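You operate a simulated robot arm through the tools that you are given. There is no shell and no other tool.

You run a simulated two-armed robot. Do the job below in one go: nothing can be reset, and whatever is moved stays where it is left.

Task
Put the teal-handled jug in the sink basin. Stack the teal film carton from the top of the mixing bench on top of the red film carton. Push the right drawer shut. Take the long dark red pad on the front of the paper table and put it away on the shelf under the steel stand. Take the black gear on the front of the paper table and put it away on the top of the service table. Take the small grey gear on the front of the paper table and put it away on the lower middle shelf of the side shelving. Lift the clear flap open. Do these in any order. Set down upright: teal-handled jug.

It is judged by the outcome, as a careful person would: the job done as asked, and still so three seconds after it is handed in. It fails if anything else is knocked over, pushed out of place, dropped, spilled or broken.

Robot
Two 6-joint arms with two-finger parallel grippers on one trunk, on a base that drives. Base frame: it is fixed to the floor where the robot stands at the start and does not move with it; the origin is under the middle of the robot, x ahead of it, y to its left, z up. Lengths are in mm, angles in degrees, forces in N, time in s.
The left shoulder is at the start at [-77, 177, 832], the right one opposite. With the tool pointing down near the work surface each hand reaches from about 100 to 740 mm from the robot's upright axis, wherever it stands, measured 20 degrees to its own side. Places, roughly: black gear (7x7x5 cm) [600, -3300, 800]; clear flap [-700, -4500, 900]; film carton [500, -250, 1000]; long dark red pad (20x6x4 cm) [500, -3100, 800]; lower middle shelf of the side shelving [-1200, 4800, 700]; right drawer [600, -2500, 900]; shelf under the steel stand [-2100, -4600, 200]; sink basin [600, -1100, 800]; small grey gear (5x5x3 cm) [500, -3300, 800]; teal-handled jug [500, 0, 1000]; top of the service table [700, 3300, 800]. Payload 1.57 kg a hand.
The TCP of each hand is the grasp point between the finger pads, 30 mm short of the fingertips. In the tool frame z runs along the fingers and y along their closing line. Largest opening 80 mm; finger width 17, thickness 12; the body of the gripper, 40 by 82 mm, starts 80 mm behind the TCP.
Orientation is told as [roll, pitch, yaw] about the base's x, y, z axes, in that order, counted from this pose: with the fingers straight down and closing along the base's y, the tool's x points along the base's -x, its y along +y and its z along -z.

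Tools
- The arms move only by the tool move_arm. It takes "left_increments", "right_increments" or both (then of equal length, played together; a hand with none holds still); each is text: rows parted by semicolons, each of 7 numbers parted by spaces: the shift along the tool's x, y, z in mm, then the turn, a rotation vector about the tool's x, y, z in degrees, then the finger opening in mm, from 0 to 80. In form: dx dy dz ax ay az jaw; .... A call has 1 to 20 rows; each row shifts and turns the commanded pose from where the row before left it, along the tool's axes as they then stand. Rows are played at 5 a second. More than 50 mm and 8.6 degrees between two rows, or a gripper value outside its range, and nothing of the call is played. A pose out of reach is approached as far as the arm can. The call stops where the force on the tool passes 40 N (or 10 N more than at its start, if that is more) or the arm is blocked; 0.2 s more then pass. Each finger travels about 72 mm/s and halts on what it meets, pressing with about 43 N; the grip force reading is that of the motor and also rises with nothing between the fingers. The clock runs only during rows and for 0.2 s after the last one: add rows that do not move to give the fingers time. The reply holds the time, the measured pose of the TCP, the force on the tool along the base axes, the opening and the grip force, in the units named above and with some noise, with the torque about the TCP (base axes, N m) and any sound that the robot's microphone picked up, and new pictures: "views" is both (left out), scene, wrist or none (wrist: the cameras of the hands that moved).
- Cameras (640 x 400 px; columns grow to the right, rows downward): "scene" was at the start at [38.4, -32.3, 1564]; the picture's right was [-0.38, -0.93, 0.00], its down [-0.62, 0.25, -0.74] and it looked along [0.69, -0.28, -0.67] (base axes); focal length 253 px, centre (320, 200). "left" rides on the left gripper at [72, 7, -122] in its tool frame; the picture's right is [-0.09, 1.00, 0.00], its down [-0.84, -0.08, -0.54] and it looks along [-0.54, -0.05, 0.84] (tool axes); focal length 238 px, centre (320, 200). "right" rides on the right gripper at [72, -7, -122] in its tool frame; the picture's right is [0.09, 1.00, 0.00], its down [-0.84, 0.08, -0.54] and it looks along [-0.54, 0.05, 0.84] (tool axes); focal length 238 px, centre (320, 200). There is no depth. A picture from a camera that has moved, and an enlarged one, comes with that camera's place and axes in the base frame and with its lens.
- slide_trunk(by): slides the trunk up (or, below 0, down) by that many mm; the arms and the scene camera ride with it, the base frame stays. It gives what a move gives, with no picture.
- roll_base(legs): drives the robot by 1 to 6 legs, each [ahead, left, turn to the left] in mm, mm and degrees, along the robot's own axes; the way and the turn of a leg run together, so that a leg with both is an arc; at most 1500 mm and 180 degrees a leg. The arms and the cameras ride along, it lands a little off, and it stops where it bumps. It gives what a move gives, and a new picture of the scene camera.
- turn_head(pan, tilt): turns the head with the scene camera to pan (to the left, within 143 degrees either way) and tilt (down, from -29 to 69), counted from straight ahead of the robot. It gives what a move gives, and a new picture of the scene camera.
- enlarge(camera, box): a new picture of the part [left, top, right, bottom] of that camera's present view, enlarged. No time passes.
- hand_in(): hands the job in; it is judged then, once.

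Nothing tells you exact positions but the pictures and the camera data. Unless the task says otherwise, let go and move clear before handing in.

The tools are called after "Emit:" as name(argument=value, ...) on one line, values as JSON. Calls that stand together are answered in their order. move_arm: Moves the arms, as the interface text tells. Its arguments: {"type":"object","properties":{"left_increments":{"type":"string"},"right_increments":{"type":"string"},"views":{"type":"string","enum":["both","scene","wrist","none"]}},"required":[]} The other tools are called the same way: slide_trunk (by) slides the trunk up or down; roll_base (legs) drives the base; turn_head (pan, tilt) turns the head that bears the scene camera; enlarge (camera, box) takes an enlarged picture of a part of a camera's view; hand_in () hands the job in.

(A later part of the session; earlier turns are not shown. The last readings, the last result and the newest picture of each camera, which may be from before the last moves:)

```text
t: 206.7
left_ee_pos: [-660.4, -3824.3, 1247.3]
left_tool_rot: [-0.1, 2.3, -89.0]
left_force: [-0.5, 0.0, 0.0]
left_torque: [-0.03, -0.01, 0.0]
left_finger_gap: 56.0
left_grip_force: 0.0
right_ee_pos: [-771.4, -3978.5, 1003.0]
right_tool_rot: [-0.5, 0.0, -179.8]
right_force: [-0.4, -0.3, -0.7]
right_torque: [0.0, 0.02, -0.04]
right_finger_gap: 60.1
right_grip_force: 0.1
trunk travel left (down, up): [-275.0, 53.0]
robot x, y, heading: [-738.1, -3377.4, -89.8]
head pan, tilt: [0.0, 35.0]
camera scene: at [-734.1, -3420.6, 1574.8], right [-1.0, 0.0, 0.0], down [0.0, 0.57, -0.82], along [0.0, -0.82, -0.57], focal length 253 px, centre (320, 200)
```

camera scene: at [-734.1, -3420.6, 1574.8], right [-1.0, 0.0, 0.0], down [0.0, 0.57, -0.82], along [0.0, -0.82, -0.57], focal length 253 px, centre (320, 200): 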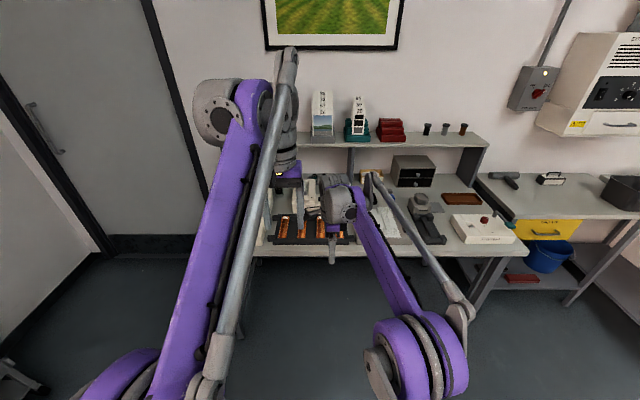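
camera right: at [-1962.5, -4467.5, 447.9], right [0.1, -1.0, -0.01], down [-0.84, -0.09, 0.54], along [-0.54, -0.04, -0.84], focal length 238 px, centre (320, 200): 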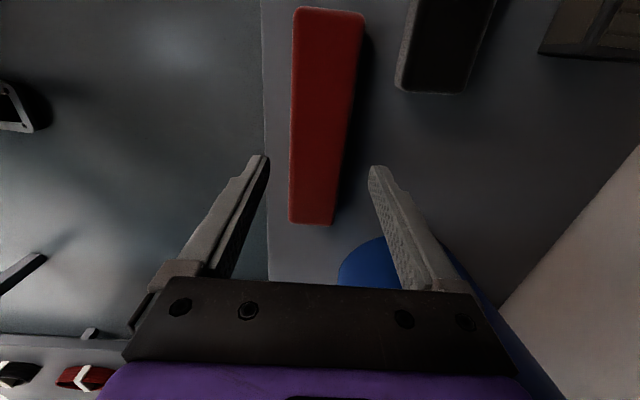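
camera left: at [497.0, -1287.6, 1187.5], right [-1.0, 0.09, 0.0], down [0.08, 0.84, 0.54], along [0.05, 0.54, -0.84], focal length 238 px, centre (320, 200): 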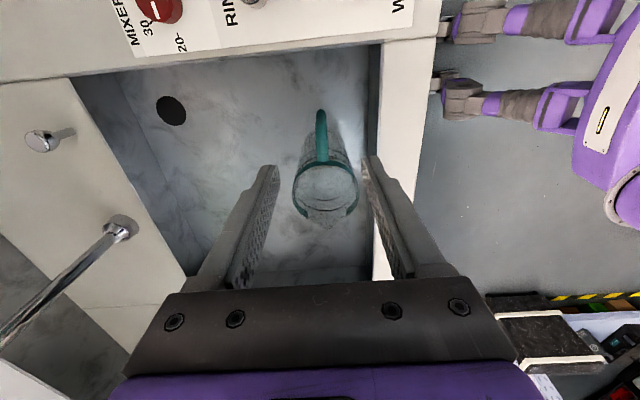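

The arms block the view. I'll spread the hands apart to see the instrument.

Emit:
move_arm(left_increments="0 35 20 0 0 0 56; 0 35 20 0 0 0 56; 0 35 20 0 0 0 56; 0 35 20 0 0 0 56; 0 35 20 0 0 0 56; 0 35 0 0 0 0 56; 0 0 0 0 0 0 56", right_increments="-35 0 0 0 0 0 60; -35 0 0 0 0 0 60; -35 0 0 0 0 0 60; -35 0 0 0 0 0 60; -35 0 0 0 0 0 60; 0 0 0 0 0 0 60; 0 0 0 0 0 0 60")

Emit:
enlarge(camera="scene", box=[220, 120, 440, 270])

```text
t: 208.2
left_ee_pos: [-450.9, -3819.5, 1146.8]
left_tool_rot: [0.0, 2.3, -89.1]
left_force: [-0.2, 0.3, 0.1]
left_torque: [0.0, -0.01, -0.01]
left_finger_gap: 56.3
left_grip_force: 0.0
right_ee_pos: [-946.7, -3979.2, 999.4]
right_tool_rot: [-0.4, 0.1, -179.9]
right_force: [-0.2, 0.5, 0.7]
right_torque: [-0.01, 0.01, 0.0]
right_finger_gap: 60.3
right_grip_force: 0.0
trunk travel left (down, up): [-275.0, 53.0]
robot x, y, heading: [-734.5, -3372.4, -89.8]
head pan, tilt: [0.0, 35.0]
camera scene: at [-735.0, -3420.5, 1574.9], right [-1.0, 0.0, 0.0], down [0.0, 0.57, -0.82], along [0.0, -0.82, -0.57], focal length 253 px, centre (320, 200)
camera right: at [-872.8, -3973.5, 1122.0], right [0.09, -1.0, -0.01], down [-0.84, -0.08, 0.54], along [-0.54, -0.04, -0.84], focal length 238 px, centre (320, 200)
camera left: at [-445.9, -3751.2, 1270.8], right [1.0, -0.08, 0.0], down [-0.06, -0.86, 0.51], along [-0.04, -0.51, -0.86], focal length 238 px, centre (320, 200)
```

scene: 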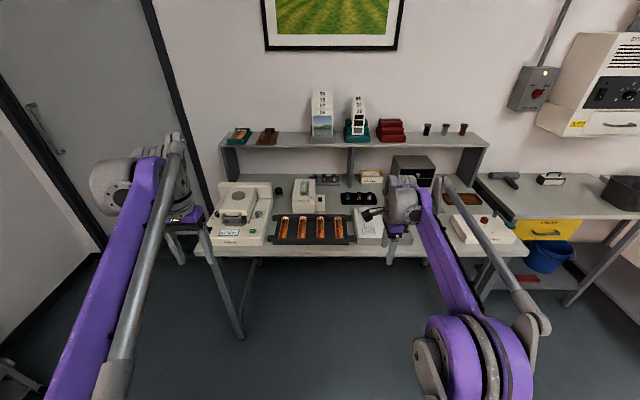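
right: 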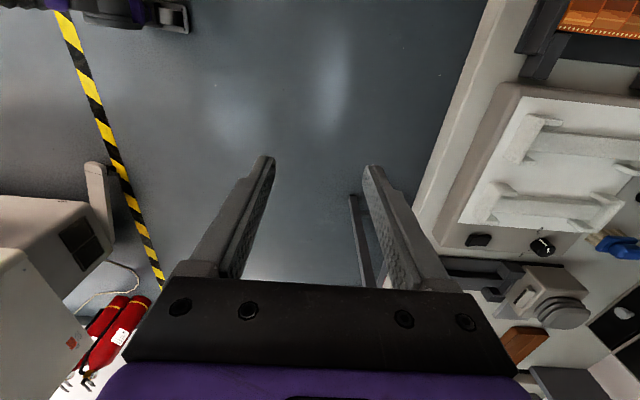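
left: 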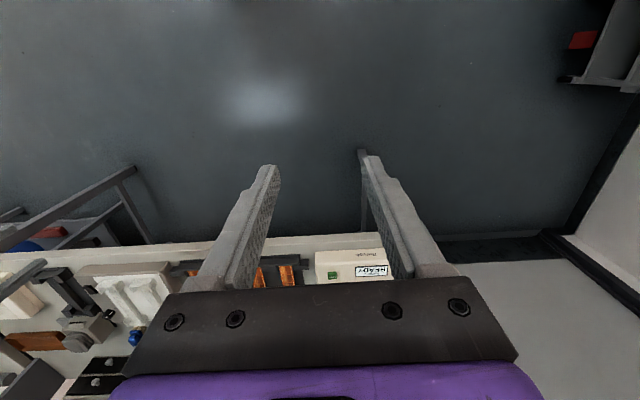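

```text
2.67 times, centred on (330, 195) of scene
camera zoom: at [-735.0, -3420.5, 1574.9], right [-1.0, 0.0, 0.0], down [0.0, 0.57, -0.82], along [0.0, -0.82, -0.57], focal length 675 px, centre (293, 213)
```

zoom: 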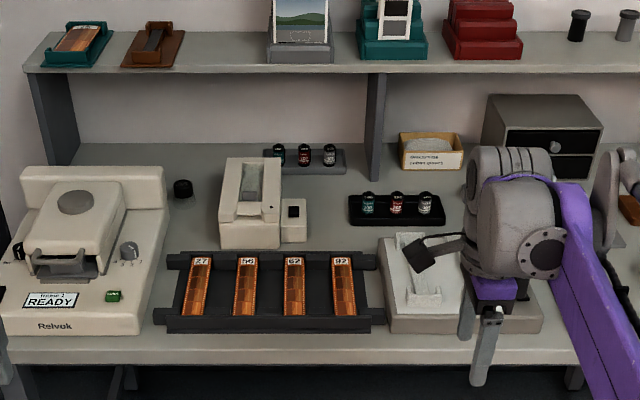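

The small white instrument near [-665, -4490] carries the clear flap. Zooming in on it.

Emit:
enlarge(camera="scene", box=[285, 170, 345, 220])

Emit:
turn_head(pan=0, tilt=45)

```text
8.00 times, centred on (315, 195) of scene
camera zoom: at [-735.0, -3420.5, 1574.9], right [-1.0, 0.0, 0.0], down [0.0, 0.57, -0.82], along [0.0, -0.82, -0.57], focal length 2026 px, centre (360, 240)
```

zoom: 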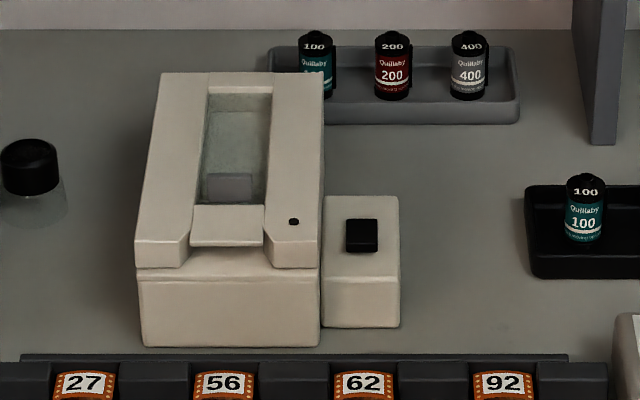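

```text
t: 209.0
left_ee_pos: [-450.8, -3818.9, 1145.5]
left_tool_rot: [0.0, 2.3, -89.0]
left_force: [0.3, -0.7, -0.6]
left_torque: [0.0, 0.0, -0.03]
left_finger_gap: 56.2
left_grip_force: 0.1
right_ee_pos: [-943.7, -3978.5, 1001.5]
right_tool_rot: [-0.6, 0.0, -179.9]
right_force: [-0.1, 1.0, -0.5]
right_torque: [0.0, 0.01, -0.02]
right_finger_gap: 60.1
right_grip_force: 0.0
trunk travel left (down, up): [-275.0, 53.0]
robot x, y, heading: [-739.4, -3370.4, -89.8]
head pan, tilt: [0.0, 45.0]
camera scene: at [-734.0, -3413.9, 1560.1], right [-1.0, 0.0, 0.0], down [0.0, 0.71, -0.71], along [0.0, -0.71, -0.71], focal length 253 px, centre (320, 200)
```

scene: 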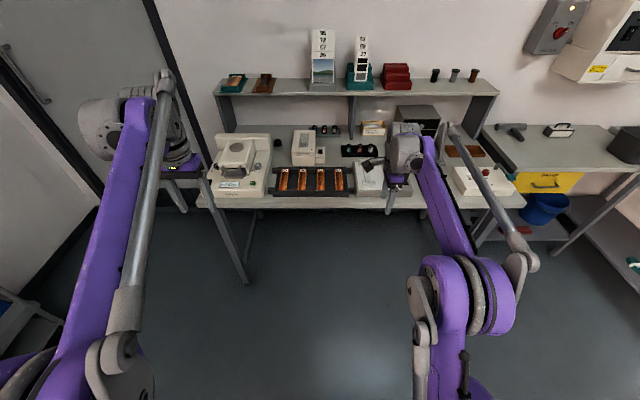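

I need a closer look. I'll pull the right hand back, drive forward and bring the left wrist camera over the instrument.

Emit:
move_arm(right_increments="0 -30 -20 0 0 0 60; 0 -30 -20 0 0 0 60; 0 -30 -20 0 0 0 60; 0 -30 -20 0 0 0 60; 0 -30 -20 0 0 0 60; 0 0 0 0 0 0 60", left_increments="0 -20 0 0 0 0 56; 0 -20 0 0 0 0 56; 0 -20 0 0 0 0 56; 0 -20 0 0 0 0 56; 0 -20 0 0 0 0 56; 0 0 0 0 0 0 56", views="none")

Emit:
roll_base(legs=[[380, 0, 0]])

Emit:
enlarge(camera="left", box=[0, 0, 640, 400])

```text
t: 210.4
left_ee_pos: [-551.6, -3819.8, 1148.0]
left_tool_rot: [0.0, 2.4, -89.0]
left_force: [0.7, -0.4, -0.3]
left_torque: [0.02, -0.04, 0.01]
left_finger_gap: 56.0
left_grip_force: 0.0
right_ee_pos: [-946.6, -3830.4, 1102.6]
right_tool_rot: [-0.5, 0.0, -179.9]
right_force: [-0.2, -0.2, 0.5]
right_torque: [0.01, 0.04, -0.01]
right_finger_gap: 60.0
right_grip_force: 0.0
trunk travel left (down, up): [-275.0, 53.0]
robot x, y, heading: [-736.1, -3369.8, -89.8]
head pan, tilt: [0.0, 45.0]
```

```text
t: 212.8
left_ee_pos: [-550.5, -4200.5, 1147.3]
left_tool_rot: [0.0, 2.3, -89.0]
left_force: [0.4, 1.3, 0.3]
left_torque: [0.02, 0.02, 0.02]
left_finger_gap: 56.0
left_grip_force: 0.1
right_ee_pos: [-946.5, -4210.7, 1104.3]
right_tool_rot: [-0.5, 0.0, -179.8]
right_force: [-0.3, 0.4, -0.1]
right_torque: [0.0, 0.01, 0.0]
right_finger_gap: 60.0
right_grip_force: 0.0
trunk travel left (down, up): [-275.0, 53.0]
robot x, y, heading: [-735.1, -3752.7, -90.0]
head pan, tilt: [0.0, 45.0]
camera scene: at [-733.6, -3794.8, 1560.0], right [-1.0, 0.0, 0.0], down [0.0, 0.71, -0.71], along [0.0, -0.71, -0.71], focal length 253 px, centre (320, 200)
```

scene: 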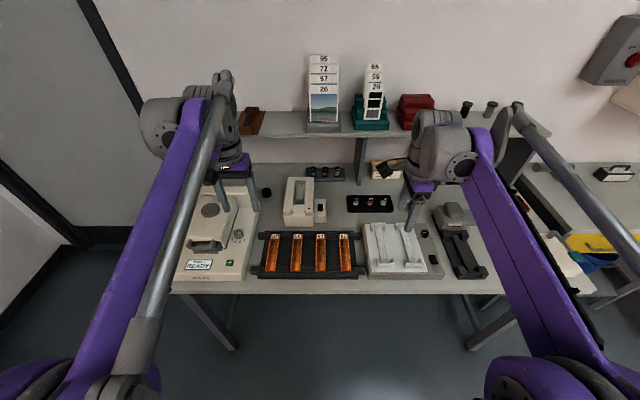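

```text
1.00 times, centred on (320, 200) of left (not enlarged: the box is as wide or as high as the picture)
camera zoom: at [-545.9, -4132.9, 1271.0], right [1.0, -0.08, 0.0], down [-0.06, -0.86, 0.51], along [-0.04, -0.51, -0.86], focal length 238 px, centre (320, 200)
```

zoom: 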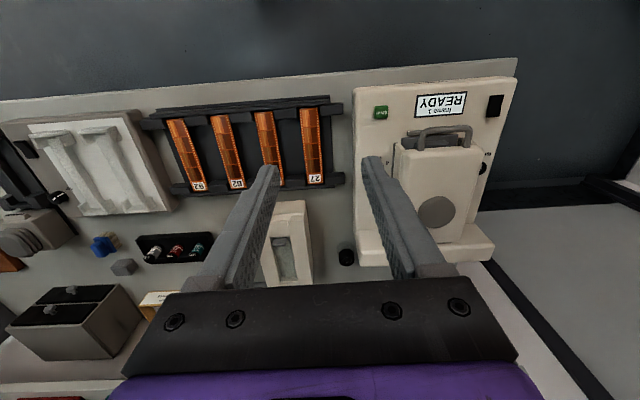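

Emit:
enlarge(camera="scene", box=[275, 165, 345, 235])

Emit:
enlarge(camera="left", box=[240, 190, 340, 300])

```text
5.71 times, centred on (310, 200) of scene
camera zoom: at [-733.6, -3794.8, 1560.0], right [-1.0, 0.0, 0.0], down [0.0, 0.71, -0.71], along [0.0, -0.71, -0.71], focal length 1447 px, centre (377, 200)
```

zoom: 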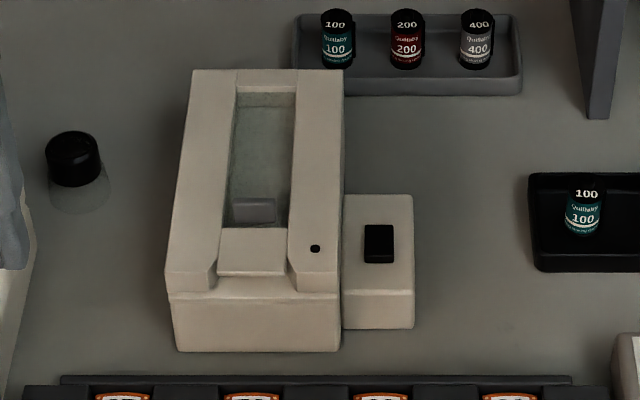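

```text
3.64 times, centred on (290, 245) of left
camera zoom: at [-545.9, -4132.9, 1271.0], right [1.0, -0.08, 0.0], down [-0.06, -0.86, 0.51], along [-0.04, -0.51, -0.86], focal length 867 px, centre (429, 36)
```

zoom: 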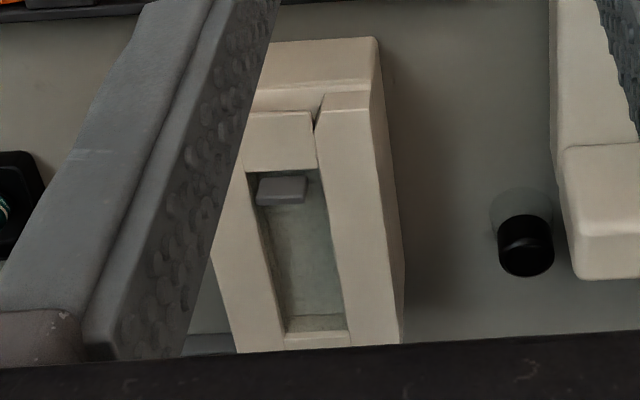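

The instrument's front lip, around [-653, -4410, 877], sits above a small gap, so the flap hinges at the back. I'll shift left and tilt the right hand forward, fingers stacked vertically, to work under the lip.

Emit:
roll_base(legs=[[0, 200, 0]])

Emit:
move_arm(right_increments="0 0 0 -7.5 0 0 40; 0 0 0 -7.5 0 0 40; 0 0 0 -7.5 0 0 40; 0 0 0 -7.5 0 0 40; 0 0 0 -7.5 0 0 40; 0 0 0 -7.5 0 0 40; 0 0 0 -7.5 0 0 40; 0 0 0 -7.5 0 0 40; 0 0 0 -7.5 0 0 40; 0 0 0 -7.5 0 0 40; 0 0 0 0 0 0 40")

```text
t: 215.2
left_ee_pos: [-352.1, -4200.8, 1146.2]
left_tool_rot: [-0.1, 2.4, -89.2]
left_force: [0.0, 0.4, -0.3]
left_torque: [0.02, 0.01, -0.01]
left_finger_gap: 56.1
left_grip_force: 0.1
right_ee_pos: [-746.8, -4210.5, 1103.4]
right_tool_rot: [-0.5, 0.0, -180.0]
right_force: [-0.2, -0.6, -0.6]
right_torque: [0.02, 0.05, 0.01]
right_finger_gap: 59.8
right_grip_force: 0.1
trunk travel left (down, up): [-275.0, 53.0]
robot x, y, heading: [-537.8, -3752.8, -89.7]
head pan, tilt: [0.0, 45.0]
camera scene: at [-534.3, -3794.7, 1560.1], right [-1.0, 0.0, 0.0], down [0.0, 0.71, -0.71], along [0.0, -0.71, -0.71], focal length 253 px, centre (320, 200)
```

scene: 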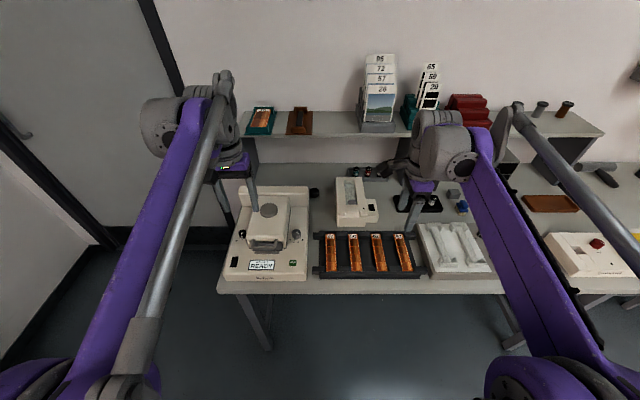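

```text
t: 217.6
left_ee_pos: [-351.9, -4201.3, 1146.8]
left_tool_rot: [0.0, 2.3, -89.1]
left_force: [-0.7, 0.0, -0.3]
left_torque: [0.04, 0.01, 0.03]
left_finger_gap: 56.0
left_grip_force: 0.0
right_ee_pos: [-748.0, -4211.4, 1103.2]
right_tool_rot: [74.6, -0.1, 180.0]
right_force: [-0.1, -0.3, -0.4]
right_torque: [0.03, -0.03, 0.02]
right_finger_gap: 39.8
right_grip_force: 0.1
trunk travel left (down, up): [-275.0, 53.0]
robot x, y, heading: [-539.0, -3755.5, -90.0]
head pan, tilt: [0.0, 45.0]
camera scene: at [-534.3, -3794.6, 1560.1], right [-1.0, 0.0, 0.0], down [0.0, 0.71, -0.71], along [0.0, -0.71, -0.71], focal length 253 px, centre (320, 200)
camera right: at [-674.4, -4092.7, 1129.0], right [0.09, -0.26, 0.96], down [-0.84, 0.5, 0.22], along [-0.54, -0.82, -0.18], focal length 238 px, centre (320, 200)
```

scene: 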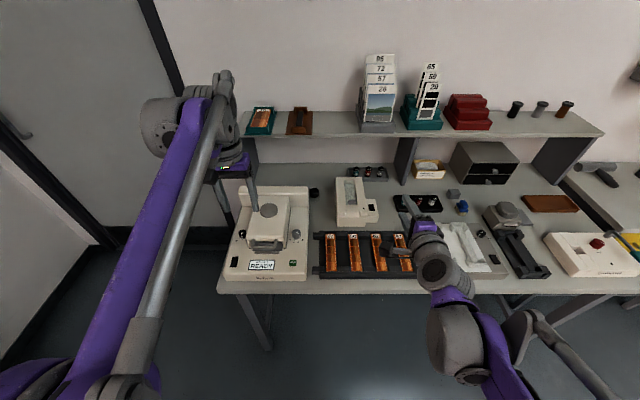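
right: 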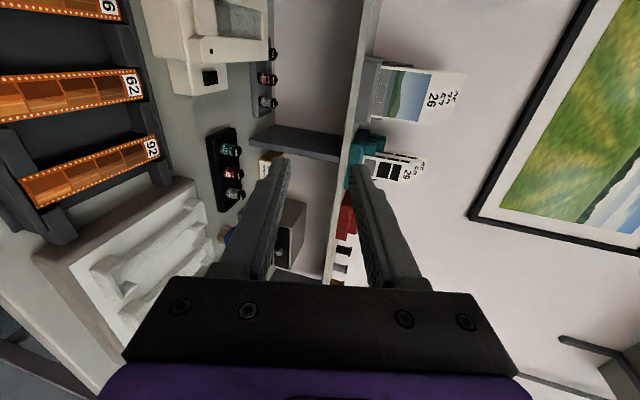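

The hand points forward with fingers stacked vertically. I'll bring it in front of the instrument, still above it, to view the lip from the side.

Emit:
move_arm(right_increments="15.8 -19 25.8 0 0 0 40; 15.8 -19 25.8 0 0 0 40; 15.8 -19 25.8 0 0 0 40; 15.8 -19 25.8 0 0 0 40; 15.8 -19 25.8 0 0 0 40; 15.8 -19 25.8 0 0 0 40; 0 0 0 0 0 0 40")

Emit:
enlarge(camera="scene", box=[310, 160, 450, 280])

```text
t: 219.2
left_ee_pos: [-352.4, -4200.0, 1147.3]
left_tool_rot: [0.0, 2.3, -89.1]
left_force: [0.4, 0.2, 0.1]
left_torque: [0.03, 0.03, 0.02]
left_finger_gap: 55.9
left_grip_force: 0.0
right_ee_pos: [-651.5, -4328.2, 951.4]
right_tool_rot: [74.5, 0.1, 179.9]
right_force: [-0.1, -0.5, -0.7]
right_torque: [0.0, -0.01, -0.02]
right_finger_gap: 40.1
right_grip_force: 0.1
trunk travel left (down, up): [-275.0, 53.0]
robot x, y, heading: [-539.9, -3752.3, -89.7]
head pan, tilt: [0.0, 45.0]
camera scene: at [-534.6, -3793.9, 1560.1], right [-1.0, 0.0, 0.0], down [0.0, 0.71, -0.71], along [0.0, -0.71, -0.71], focal length 253 px, centre (320, 200)
camera right: at [-578.2, -4209.3, 978.3], right [0.09, -0.27, 0.96], down [-0.84, 0.5, 0.22], along [-0.54, -0.82, -0.18], focal length 238 px, centre (320, 200)
```

scene: 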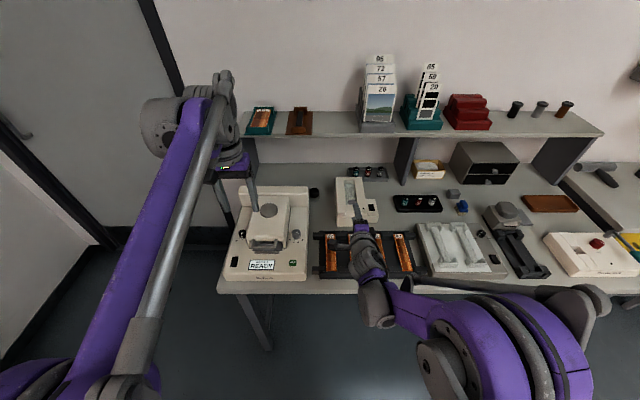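
right: 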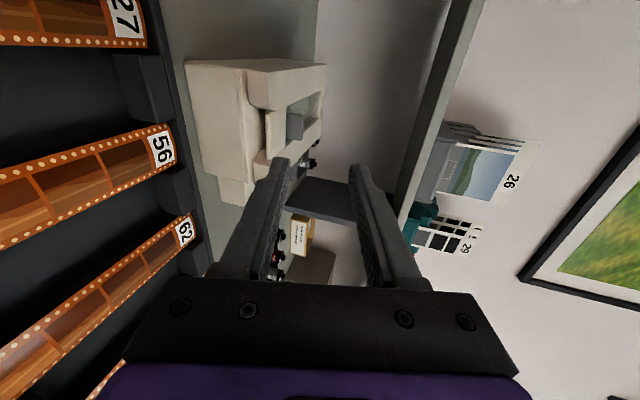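

```text
3.33 times, centred on (380, 220) of scene
camera zoom: at [-534.6, -3793.9, 1560.1], right [-1.0, 0.0, 0.0], down [0.0, 0.71, -0.71], along [0.0, -0.71, -0.71], focal length 844 px, centre (120, 133)
```

zoom: 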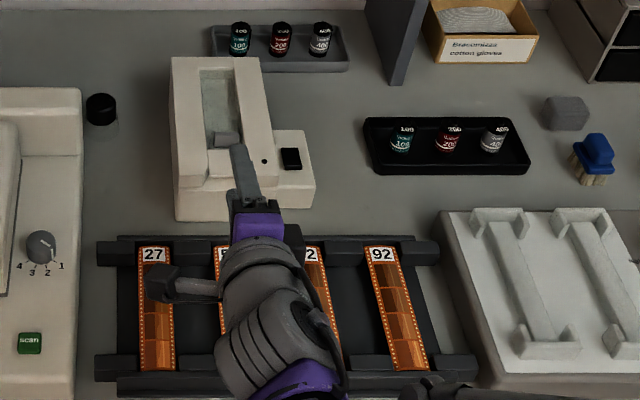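

Emit:
enlarge(camera="right", box=[180, 40, 340, 210])

```text
2.35 times, centred on (260, 125) of right
camera zoom: at [-578.2, -4209.3, 978.3], right [0.09, -0.27, 0.96], down [-0.84, 0.5, 0.22], along [-0.54, -0.82, -0.18], focal length 561 px, centre (461, 376)
```

zoom: 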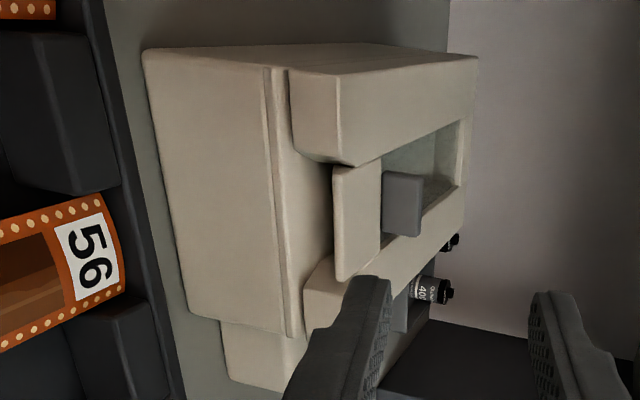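

The clear flap has an upright grey tab at its front, about [-654, -4456], z 878–897, so I'll pinch that. Returning the hand to pointing down and driving 100 mm closer.

Emit:
move_arm(right_increments="0 10 0 0 0 0 40; 0 10 0 0 0 0 40; 0 0 0 7.5 0 0 40; 0 0 0 7.5 0 0 40; 0 0 0 7.5 0 0 40; 0 0 0 7.5 0 0 40; 0 0 0 7.5 0 0 40; 0 0 0 7.5 0 0 40; 0 0 0 7.5 0 0 40; 0 0 0 7.5 0 0 40; 0 0 0 7.5 0 0 40; 0 0 0 7 0 0 40; 0 0 0 0 0 0 40", views="none")

Emit:
roll_base(legs=[[110, 0, 0]])

Emit:
enlarge(camera="right", box=[0, 0, 640, 400])

```text
t: 222.0
left_ee_pos: [-353.2, -4200.6, 1146.9]
left_tool_rot: [0.0, 2.2, -89.1]
left_force: [0.6, 0.4, 0.5]
left_torque: [-0.03, -0.01, -0.02]
left_finger_gap: 55.5
left_grip_force: 0.1
right_ee_pos: [-652.4, -4334.6, 972.0]
right_tool_rot: [-0.1, 0.2, -180.0]
right_force: [-0.3, 0.8, -0.2]
right_torque: [0.0, 0.03, -0.01]
right_finger_gap: 40.1
right_grip_force: 0.1
trunk travel left (down, up): [-275.0, 53.0]
robot x, y, heading: [-537.5, -3756.0, -89.8]
head pan, tilt: [0.0, 45.0]
```

```text
t: 223.2
left_ee_pos: [-353.4, -4311.5, 1147.1]
left_tool_rot: [0.1, 2.3, -89.2]
left_force: [0.9, -0.5, 0.2]
left_torque: [0.02, 0.01, 0.02]
left_finger_gap: 55.9
left_grip_force: 0.1
right_ee_pos: [-652.5, -4445.7, 971.3]
right_tool_rot: [0.1, 0.0, 180.0]
right_force: [0.0, -0.9, 0.3]
right_torque: [-0.02, 0.02, 0.02]
right_finger_gap: 39.9
right_grip_force: 0.1
trunk travel left (down, up): [-275.0, 53.0]
robot x, y, heading: [-539.0, -3865.4, -90.2]
head pan, tilt: [0.0, 45.0]
camera scene: at [-534.5, -3905.7, 1560.0], right [-1.0, 0.0, 0.0], down [0.0, 0.71, -0.71], along [0.0, -0.71, -0.71], focal length 253 px, centre (320, 200)
```

scene: 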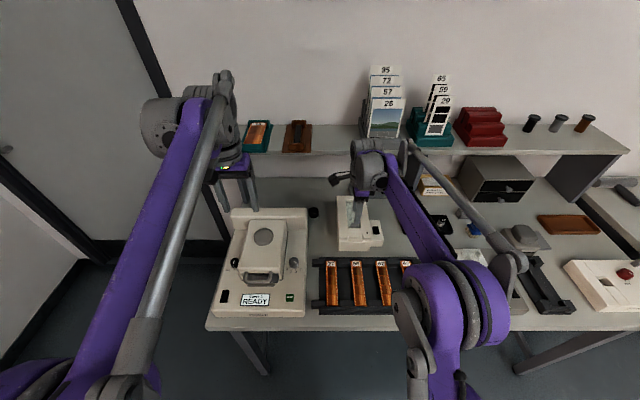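

```text
1.00 times, centred on (320, 200) of right (not enlarged: the box is as wide or as high as the picture)
camera zoom: at [-580.4, -4440.1, 1092.7], right [0.09, -1.0, 0.0], down [-0.84, -0.08, 0.54], along [-0.54, -0.05, -0.84], focal length 238 px, centre (320, 200)
```

zoom: 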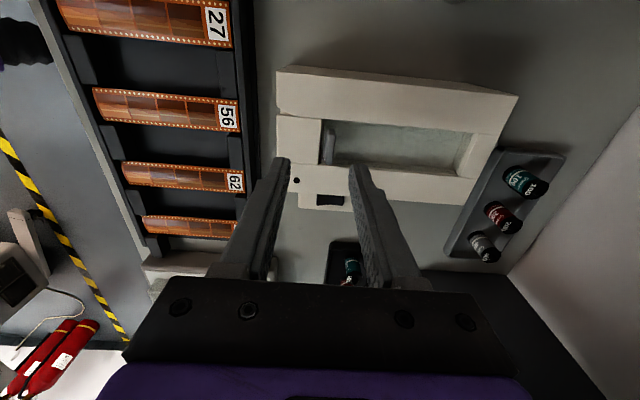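

Emit:
enlarge(camera="right", box=[260, 50, 420, 220])

Emit:
enlarge(camera="scene", box=[320, 180, 400, 250])

```text
2.35 times, centred on (340, 135) of right
camera zoom: at [-580.4, -4440.1, 1092.7], right [0.09, -1.0, 0.0], down [-0.84, -0.08, 0.54], along [-0.54, -0.05, -0.84], focal length 561 px, centre (273, 353)
```

zoom: 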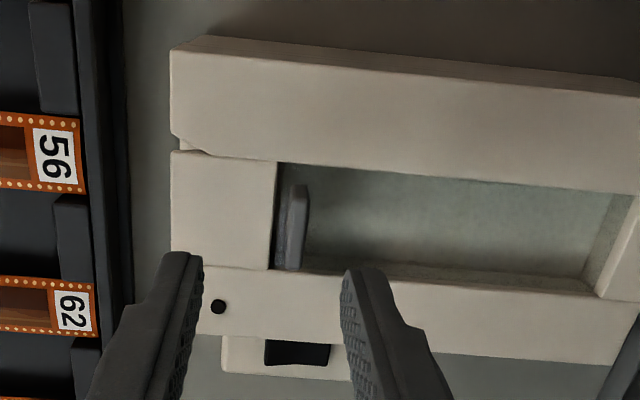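

```text
5.71 times, centred on (360, 215) of scene
camera zoom: at [-534.5, -3905.7, 1560.0], right [-1.0, 0.0, 0.0], down [0.0, 0.71, -0.71], along [0.0, -0.71, -0.71], focal length 1447 px, centre (91, 114)
```

zoom: 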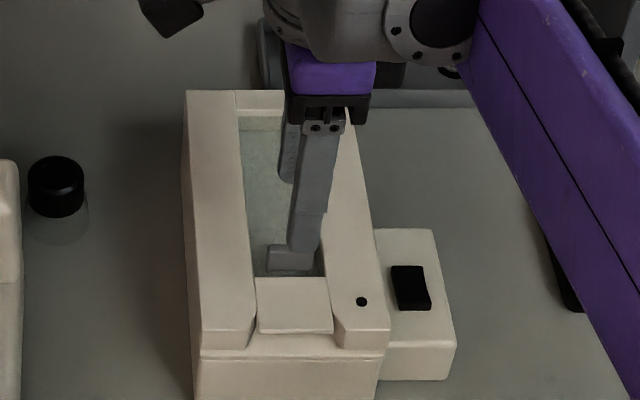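

The tab is centred at about [-653.5, -4456]. I'll shift 10 mm forward and lower so the fingers straddle it, checking clearance.

Emit:
move_arm(right_increments="0 5 10 0 0 0 40; 0 5 15 0 0 0 40; 0 0 15 0 0 0 40; 0 0 10 0 0 0 40; 0 0 0 0 0 0 40", views="wrist")

Emit:
enlarge(camera="right", box=[240, 50, 400, 220])

Emit:
enlarge(camera="scene", box=[320, 180, 400, 250])

```text
t: 224.4
left_ee_pos: [-353.3, -4311.5, 1146.9]
left_tool_rot: [0.0, 2.3, -89.2]
left_force: [0.4, -0.5, -0.3]
left_torque: [-0.01, -0.03, -0.03]
left_finger_gap: 56.0
left_grip_force: 0.0
right_ee_pos: [-652.8, -4455.5, 920.7]
right_tool_rot: [0.0, -0.1, 179.9]
right_force: [1.0, 0.1, 0.1]
right_torque: [0.02, 0.01, 0.01]
right_finger_gap: 39.9
right_grip_force: 0.0
trunk travel left (down, up): [-275.0, 53.0]
robot x, y, heading: [-535.8, -3867.7, -90.3]
head pan, tilt: [0.0, 45.0]
camera right: at [-579.9, -4450.2, 1042.3], right [0.09, -1.0, 0.0], down [-0.84, -0.08, 0.54], along [-0.54, -0.05, -0.84], focal length 238 px, centre (320, 200)
```

right: 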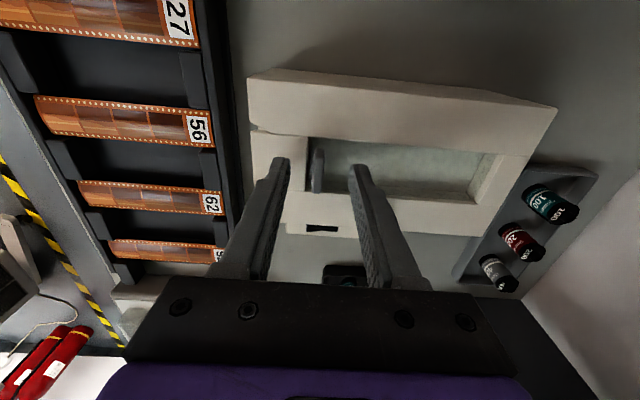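

```text
2.35 times, centred on (320, 135) of right
camera zoom: at [-579.9, -4450.2, 1042.3], right [0.09, -1.0, 0.0], down [-0.84, -0.08, 0.54], along [-0.54, -0.05, -0.84], focal length 561 px, centre (320, 353)
```

zoom: 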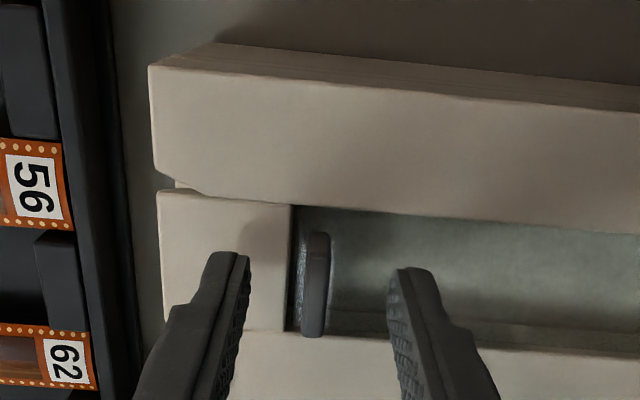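

```text
5.71 times, centred on (360, 215) of scene
camera zoom: at [-534.5, -3906.0, 1560.1], right [-1.0, 0.0, 0.0], down [0.0, 0.71, -0.71], along [0.0, -0.71, -0.71], focal length 1447 px, centre (91, 114)
```

zoom: 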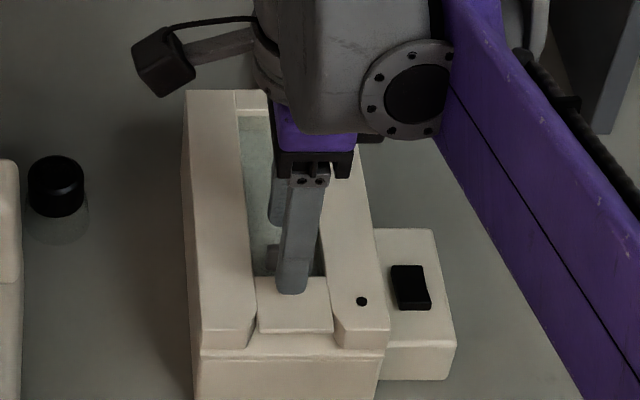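

Straddling well. Lowering 7 mm more and closing on the tab.

Emit:
move_arm(right_increments="0 0 4 0 0 0 40; 0 0 3 0 0 0 40; 0 0 0 0 0 0 40; 0 0 0 0 0 0 25; 0 0 0 0 0 0 14; 0 0 0 0 0 0 0; 0 0 0 0 0 0 0; 0 0 0 0 0 0 0", views="wrist")

Emit:
enlarge(camera="right", box=[240, 50, 400, 220])

```text
t: 226.2
left_ee_pos: [-353.2, -4312.3, 1146.5]
left_tool_rot: [0.0, 2.2, -89.3]
left_force: [0.4, -0.4, 0.1]
left_torque: [0.01, 0.02, -0.02]
left_finger_gap: 56.2
left_grip_force: 0.0
right_ee_pos: [-652.8, -4455.8, 914.9]
right_tool_rot: [0.1, 0.0, 180.0]
right_force: [-1.3, 7.8, -0.3]
right_torque: [0.22, 0.01, 0.02]
right_finger_gap: 6.5
right_grip_force: 26.2
trunk travel left (down, up): [-275.0, 53.0]
robot x, y, heading: [-535.0, -3866.5, -90.3]
head pan, tilt: [0.0, 45.0]
camera right: at [-579.8, -4449.3, 1036.2], right [0.09, -1.0, 0.0], down [-0.84, -0.08, 0.54], along [-0.54, -0.05, -0.84], focal length 238 px, centre (320, 200)
```

right: 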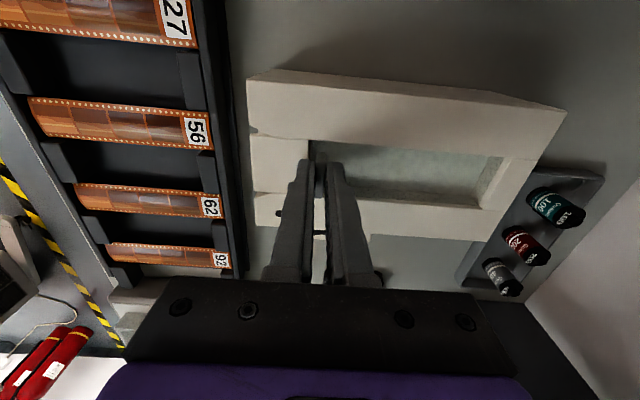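

```text
2.35 times, centred on (320, 135) of right
camera zoom: at [-579.8, -4449.3, 1036.2], right [0.09, -1.0, 0.0], down [-0.84, -0.08, 0.54], along [-0.54, -0.05, -0.84], focal length 561 px, centre (320, 353)
```

zoom: 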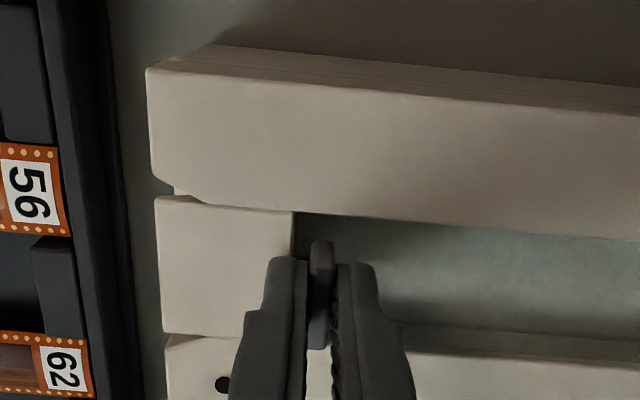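

The tab is pinched (6.5 mm). I'll lift along the hinge arc in small steps, rotating with it, for the first 10°.

Emit:
move_arm(right_increments="0 1.82 -5.57 2.5 0 0 0; 0 1.82 -5.57 2.5 0 0 0; 0 1.82 -5.57 2.5 0 0 0; 0 1.82 -5.57 2.5 0 0 0; 0 0 0 0 0 0 0")

Emit:
enlarge(camera="right", box=[240, 50, 400, 220])

Emit:
enlarge(camera="scene", box=[320, 180, 400, 250])

```text
t: 227.4
left_ee_pos: [-352.5, -4310.4, 1147.1]
left_tool_rot: [0.0, 2.2, -89.2]
left_force: [-0.2, -0.4, 0.1]
left_torque: [0.02, 0.0, 0.0]
left_finger_gap: 55.8
left_grip_force: 0.0
right_ee_pos: [-652.7, -4462.8, 937.8]
right_tool_rot: [-10.0, 0.0, 179.9]
right_force: [3.7, 11.9, 2.5]
right_torque: [0.4, 0.04, 0.05]
right_finger_gap: 6.4
right_grip_force: 26.2
trunk travel left (down, up): [-275.0, 53.0]
robot x, y, heading: [-538.2, -3859.8, -90.0]
head pan, tilt: [0.0, 45.0]
camera scene: at [-533.8, -3903.9, 1560.1], right [-1.0, 0.0, 0.0], down [0.0, 0.71, -0.71], along [0.0, -0.71, -0.71], focal length 253 px, centre (320, 200)
camera right: at [-579.8, -4478.7, 1058.3], right [0.09, -0.98, -0.17], down [-0.84, -0.17, 0.52], along [-0.54, 0.1, -0.84], focal length 238 px, centre (320, 200)
```

scene: 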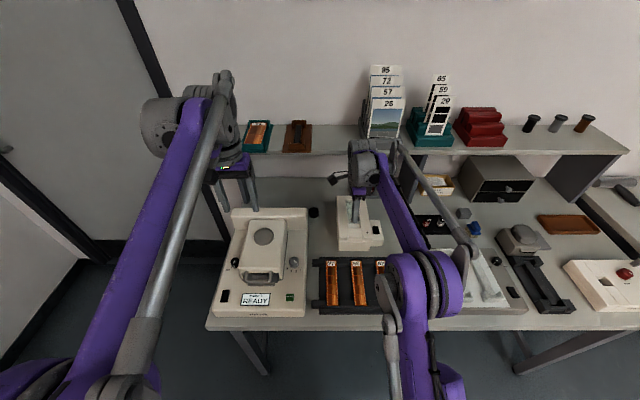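
right: 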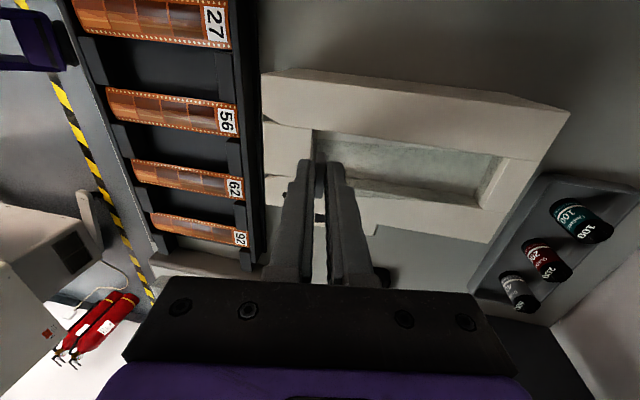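

```text
2.35 times, centred on (320, 135) of right
camera zoom: at [-579.8, -4478.7, 1058.3], right [0.09, -0.98, -0.17], down [-0.84, -0.17, 0.52], along [-0.54, 0.1, -0.84], focal length 561 px, centre (320, 353)
```

zoom: 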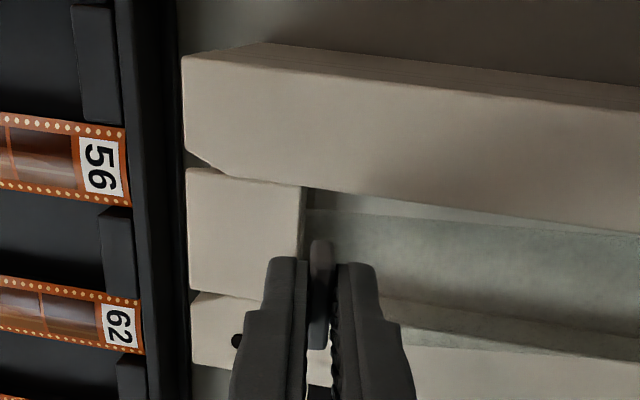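

```text
5.71 times, centred on (360, 215) of scene
camera zoom: at [-533.8, -3903.9, 1560.1], right [-1.0, 0.0, 0.0], down [0.0, 0.71, -0.71], along [0.0, -0.71, -0.71], focal length 1447 px, centre (91, 114)
```

zoom: 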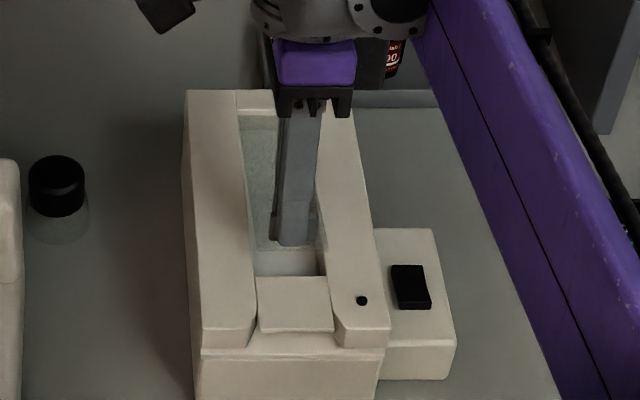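

It's working: the flap rises with the tab held. I'll continue to about 30° with a small correction for the arc.

Emit:
move_arm(right_increments="0 0 -5.57 2.5 0 0 0; 0 1.4 -5.57 2.5 0 0 0; 0 1.5 -5.57 2.5 0 0 0; 0 1.5 -5.57 2.5 0 0 0; 0 0 0 0 0 0 0", views="none")

Emit:
move_arm(right_increments="0 1.5 -5.57 2.5 0 0 0; 0 1.5 -5.57 2.5 0 0 0; 0 1.5 -5.57 2.5 0 0 0; 0 1.5 -5.57 2.5 0 0 0; 0 0 0 0 0 0 0")

Emit:
enlarge(camera="scene", box=[310, 150, 430, 250])

```text
t: 228.6
left_ee_pos: [-352.5, -4313.5, 1146.6]
left_tool_rot: [0.0, 2.3, -89.1]
left_force: [-0.2, -0.5, -0.4]
left_torque: [-0.01, 0.02, 0.0]
left_finger_gap: 55.9
left_grip_force: 0.0
right_ee_pos: [-653.6, -4472.1, 952.3]
right_tool_rot: [-17.5, 0.0, 180.0]
right_force: [5.7, -0.7, 0.4]
right_torque: [-0.06, -0.24, -0.05]
right_finger_gap: 6.4
right_grip_force: 26.1
right hand out of reach, approached as far as the arm can: row 4
trunk travel left (down, up): [-275.0, 53.0]
robot x, y, heading: [-536.2, -3864.4, -90.3]
head pan, tilt: [0.0, 45.0]
```

```text
t: 229.1
left_ee_pos: [-351.3, -4313.4, 1147.7]
left_tool_rot: [0.0, 2.3, -89.1]
left_force: [-0.1, 1.0, 0.8]
left_torque: [-0.03, -0.01, 0.0]
left_finger_gap: 56.1
left_grip_force: 0.1
right_ee_pos: [-652.1, -4469.3, 948.0]
right_tool_rot: [-17.8, 0.1, -179.9]
right_force: [1.8, -27.0, -6.4]
right_torque: [-1.04, 0.32, 0.05]
right_finger_gap: 6.7
right_grip_force: 26.8
right hand out of reach, approached as far as the arm can: row 1, 2
trunk travel left (down, up): [-275.0, 53.0]
robot x, y, heading: [-538.0, -3863.5, -90.1]
head pan, tilt: [0.0, 45.0]
stopped in row 2 (right hand): the force on the tool passed its limit at 49 N (the readings are from after the stop); the commanded pose is now the measured one
camera scene: at [-534.3, -3907.5, 1560.1], right [-1.0, 0.0, 0.0], down [0.0, 0.71, -0.71], along [0.0, -0.71, -0.71], focal length 253 px, centre (320, 200)
camera right: at [-580.0, -4501.1, 1065.0], right [0.09, -0.95, -0.3], down [-0.84, -0.24, 0.49], along [-0.54, 0.21, -0.82], focal length 238 px, centre (320, 200)
```

scene: 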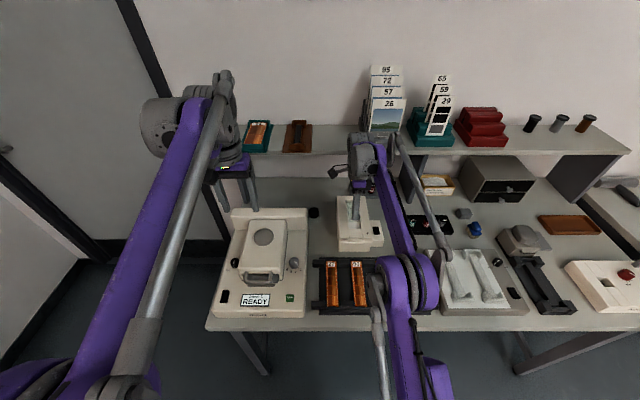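
right: 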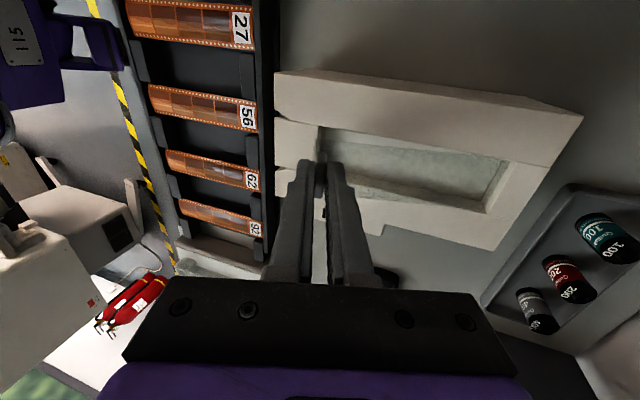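

```text
4.00 times, centred on (370, 200) of scene
camera zoom: at [-534.3, -3907.5, 1560.1], right [-1.0, 0.0, 0.0], down [0.0, 0.71, -0.71], along [0.0, -0.71, -0.71], focal length 1013 px, centre (120, 200)
```

zoom: 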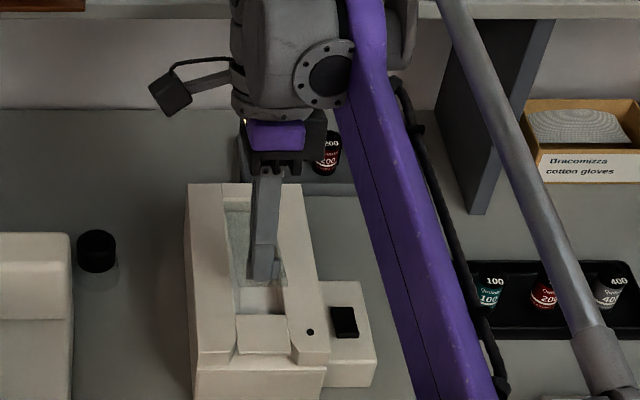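

The arm ran out of reach at about 17°. I'll lower the flap gently back, release, and redo it with the robot closer.

Emit:
move_arm(right_increments="0 0.5 3 -2.5 0 0 0; 0 -0.5 5.6 -2.5 0 0 0; 0 -1.4 5.6 -2.5 0 0 0; 0 -1.4 5.6 -2.5 0 0 0; 0 -1.4 5.6 -2.5 0 0 0; 0 -1.4 5.6 -2.5 0 0 0; 0 -1.4 3 -2.5 0 0 0; 0 0 0 0 0 0 0", views="wrist")

```text
t: 230.9
left_ee_pos: [-351.5, -4314.9, 1146.3]
left_tool_rot: [0.0, 2.4, -89.1]
left_force: [-0.2, -0.2, -0.1]
left_torque: [-0.02, 0.0, -0.02]
left_finger_gap: 56.0
left_grip_force: 0.2
right_ee_pos: [-653.2, -4455.5, 916.3]
right_tool_rot: [-0.7, 0.1, -180.0]
right_force: [6.4, -21.6, -3.6]
right_torque: [-0.49, -0.05, 0.0]
right_finger_gap: 6.7
right_grip_force: 26.3
trunk travel left (down, up): [-275.0, 53.0]
robot x, y, heading: [-537.1, -3865.1, -90.1]
head pan, tilt: [0.0, 45.0]
camera right: at [-580.0, -4450.9, 1037.4], right [0.09, -1.0, -0.01], down [-0.84, -0.08, 0.54], along [-0.54, -0.04, -0.84], focal length 238 px, centre (320, 200)
```

right: 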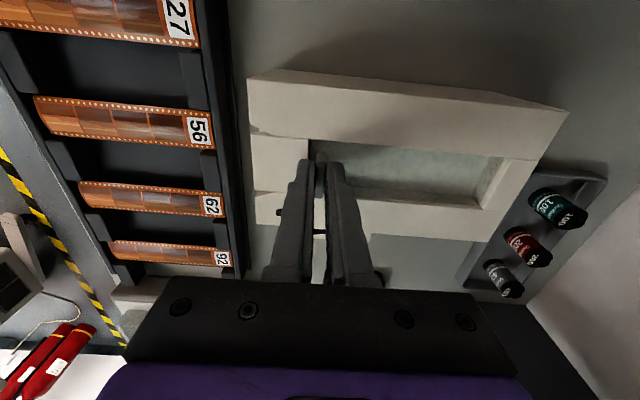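

The flap is back down. I'll relieve the side force, release, rise, and drive 95 mm closer.

Emit:
move_arm(right_increments="0 1.5 0 0.7 0 0 0; 0 0 0 0 0 0 12; 0 0 0 0 0 0 26; 0 0 0 0 0 0 40; 0 0 0 0 0 0 40; 0 0 -20 0 0 0 40; 0 0 -30 0 0 0 40; 0 -30 -10 0 0 0 40; 0 -40 0 0 0 0 40; 0 -25 0 0 0 0 40; 0 0 0 0 0 0 40", views="none")

Emit:
roll_base(legs=[[95, 0, 0]])

Emit:
enlarge(camera="right", box=[240, 50, 400, 220])

```text
t: 233.3
left_ee_pos: [-352.2, -4312.5, 1147.1]
left_tool_rot: [0.0, 2.3, -89.1]
left_force: [-0.3, 0.5, -0.4]
left_torque: [0.03, 0.01, -0.01]
left_finger_gap: 55.9
left_grip_force: 0.0
right_ee_pos: [-652.7, -4361.3, 980.0]
right_tool_rot: [-1.3, 0.1, -180.0]
right_force: [0.0, 1.1, 0.0]
right_torque: [0.05, 0.0, 0.0]
right_finger_gap: 39.8
right_grip_force: 0.1
trunk travel left (down, up): [-275.0, 53.0]
robot x, y, heading: [-536.8, -3863.1, -90.0]
head pan, tilt: [0.0, 45.0]
```

```text
t: 234.5
left_ee_pos: [-352.0, -4406.3, 1147.7]
left_tool_rot: [-0.1, 2.3, -89.0]
left_force: [-0.3, 1.2, 0.8]
left_torque: [-0.01, 0.03, -0.01]
left_finger_gap: 55.7
left_grip_force: 0.0
right_ee_pos: [-652.2, -4453.7, 979.4]
right_tool_rot: [-1.4, 0.1, -179.9]
right_force: [0.2, 0.2, 0.1]
right_torque: [0.03, -0.03, 0.0]
right_finger_gap: 40.0
right_grip_force: 0.2
trunk travel left (down, up): [-275.0, 53.0]
robot x, y, heading: [-535.3, -3960.7, -90.0]
head pan, tilt: [0.0, 45.0]
camera scene: at [-534.3, -3999.7, 1560.0], right [-1.0, 0.0, 0.0], down [0.0, 0.71, -0.71], along [0.0, -0.71, -0.71], focal length 253 px, centre (320, 200)
```

scene: 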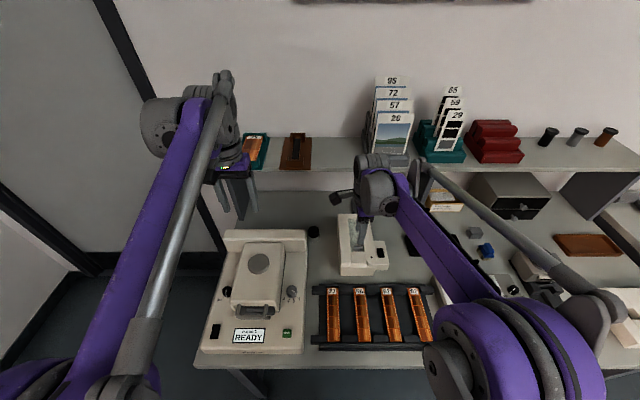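

```text
2.35 times, centred on (320, 135) of right
camera zoom: at [-579.8, -4451.7, 1101.3], right [0.09, -1.0, -0.02], down [-0.84, -0.09, 0.54], along [-0.54, -0.03, -0.84], focal length 561 px, centre (320, 353)
```

zoom: 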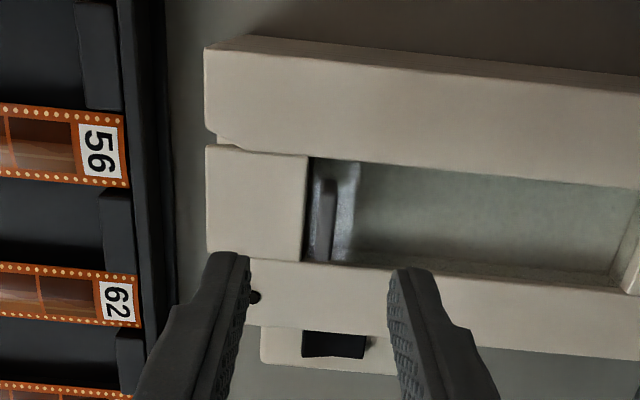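

The tab is unchanged at y≈-4455. Straightening the tilt, lowering and pinching again.

Emit:
move_arm(right_increments="0 2 15 -1.4 0 0 40; 0 0 20 0 0 0 40; 0 0 20 0 0 0 40; 0 0 9 0 0 0 40; 0 0 0 0 0 0 40; 0 0 0 0 0 0 25; 0 0 0 0 0 0 14; 0 0 0 0 0 0 0; 0 0 0 0 0 0 0; 0 0 0 0 0 0 0", views="wrist")

```text
t: 236.7
left_ee_pos: [-352.4, -4404.5, 1146.9]
left_tool_rot: [0.1, 2.2, -89.1]
left_force: [0.4, 0.6, 0.3]
left_torque: [0.0, 0.01, 0.01]
left_finger_gap: 56.0
left_grip_force: 0.1
right_ee_pos: [-651.7, -4454.5, 915.3]
right_tool_rot: [-0.1, 0.2, -179.9]
right_force: [0.1, 6.3, -0.3]
right_torque: [0.21, -0.01, -0.04]
right_finger_gap: 6.5
right_grip_force: 26.2
trunk travel left (down, up): [-275.0, 53.0]
robot x, y, heading: [-536.1, -3961.5, -89.8]
head pan, tilt: [0.0, 45.0]
camera right: at [-578.7, -4449.2, 1036.6], right [0.09, -1.0, 0.0], down [-0.84, -0.08, 0.54], along [-0.54, -0.05, -0.84], focal length 238 px, centre (320, 200)
```

right: 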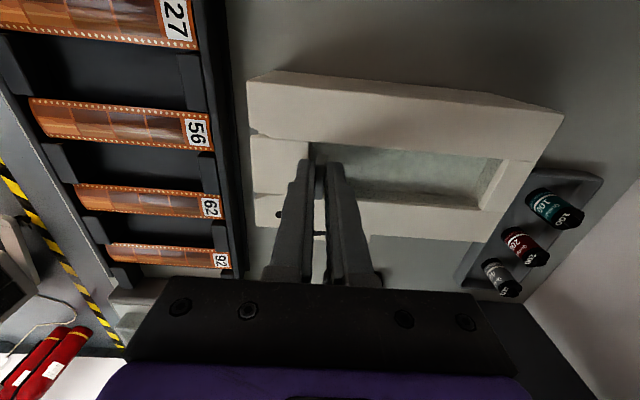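

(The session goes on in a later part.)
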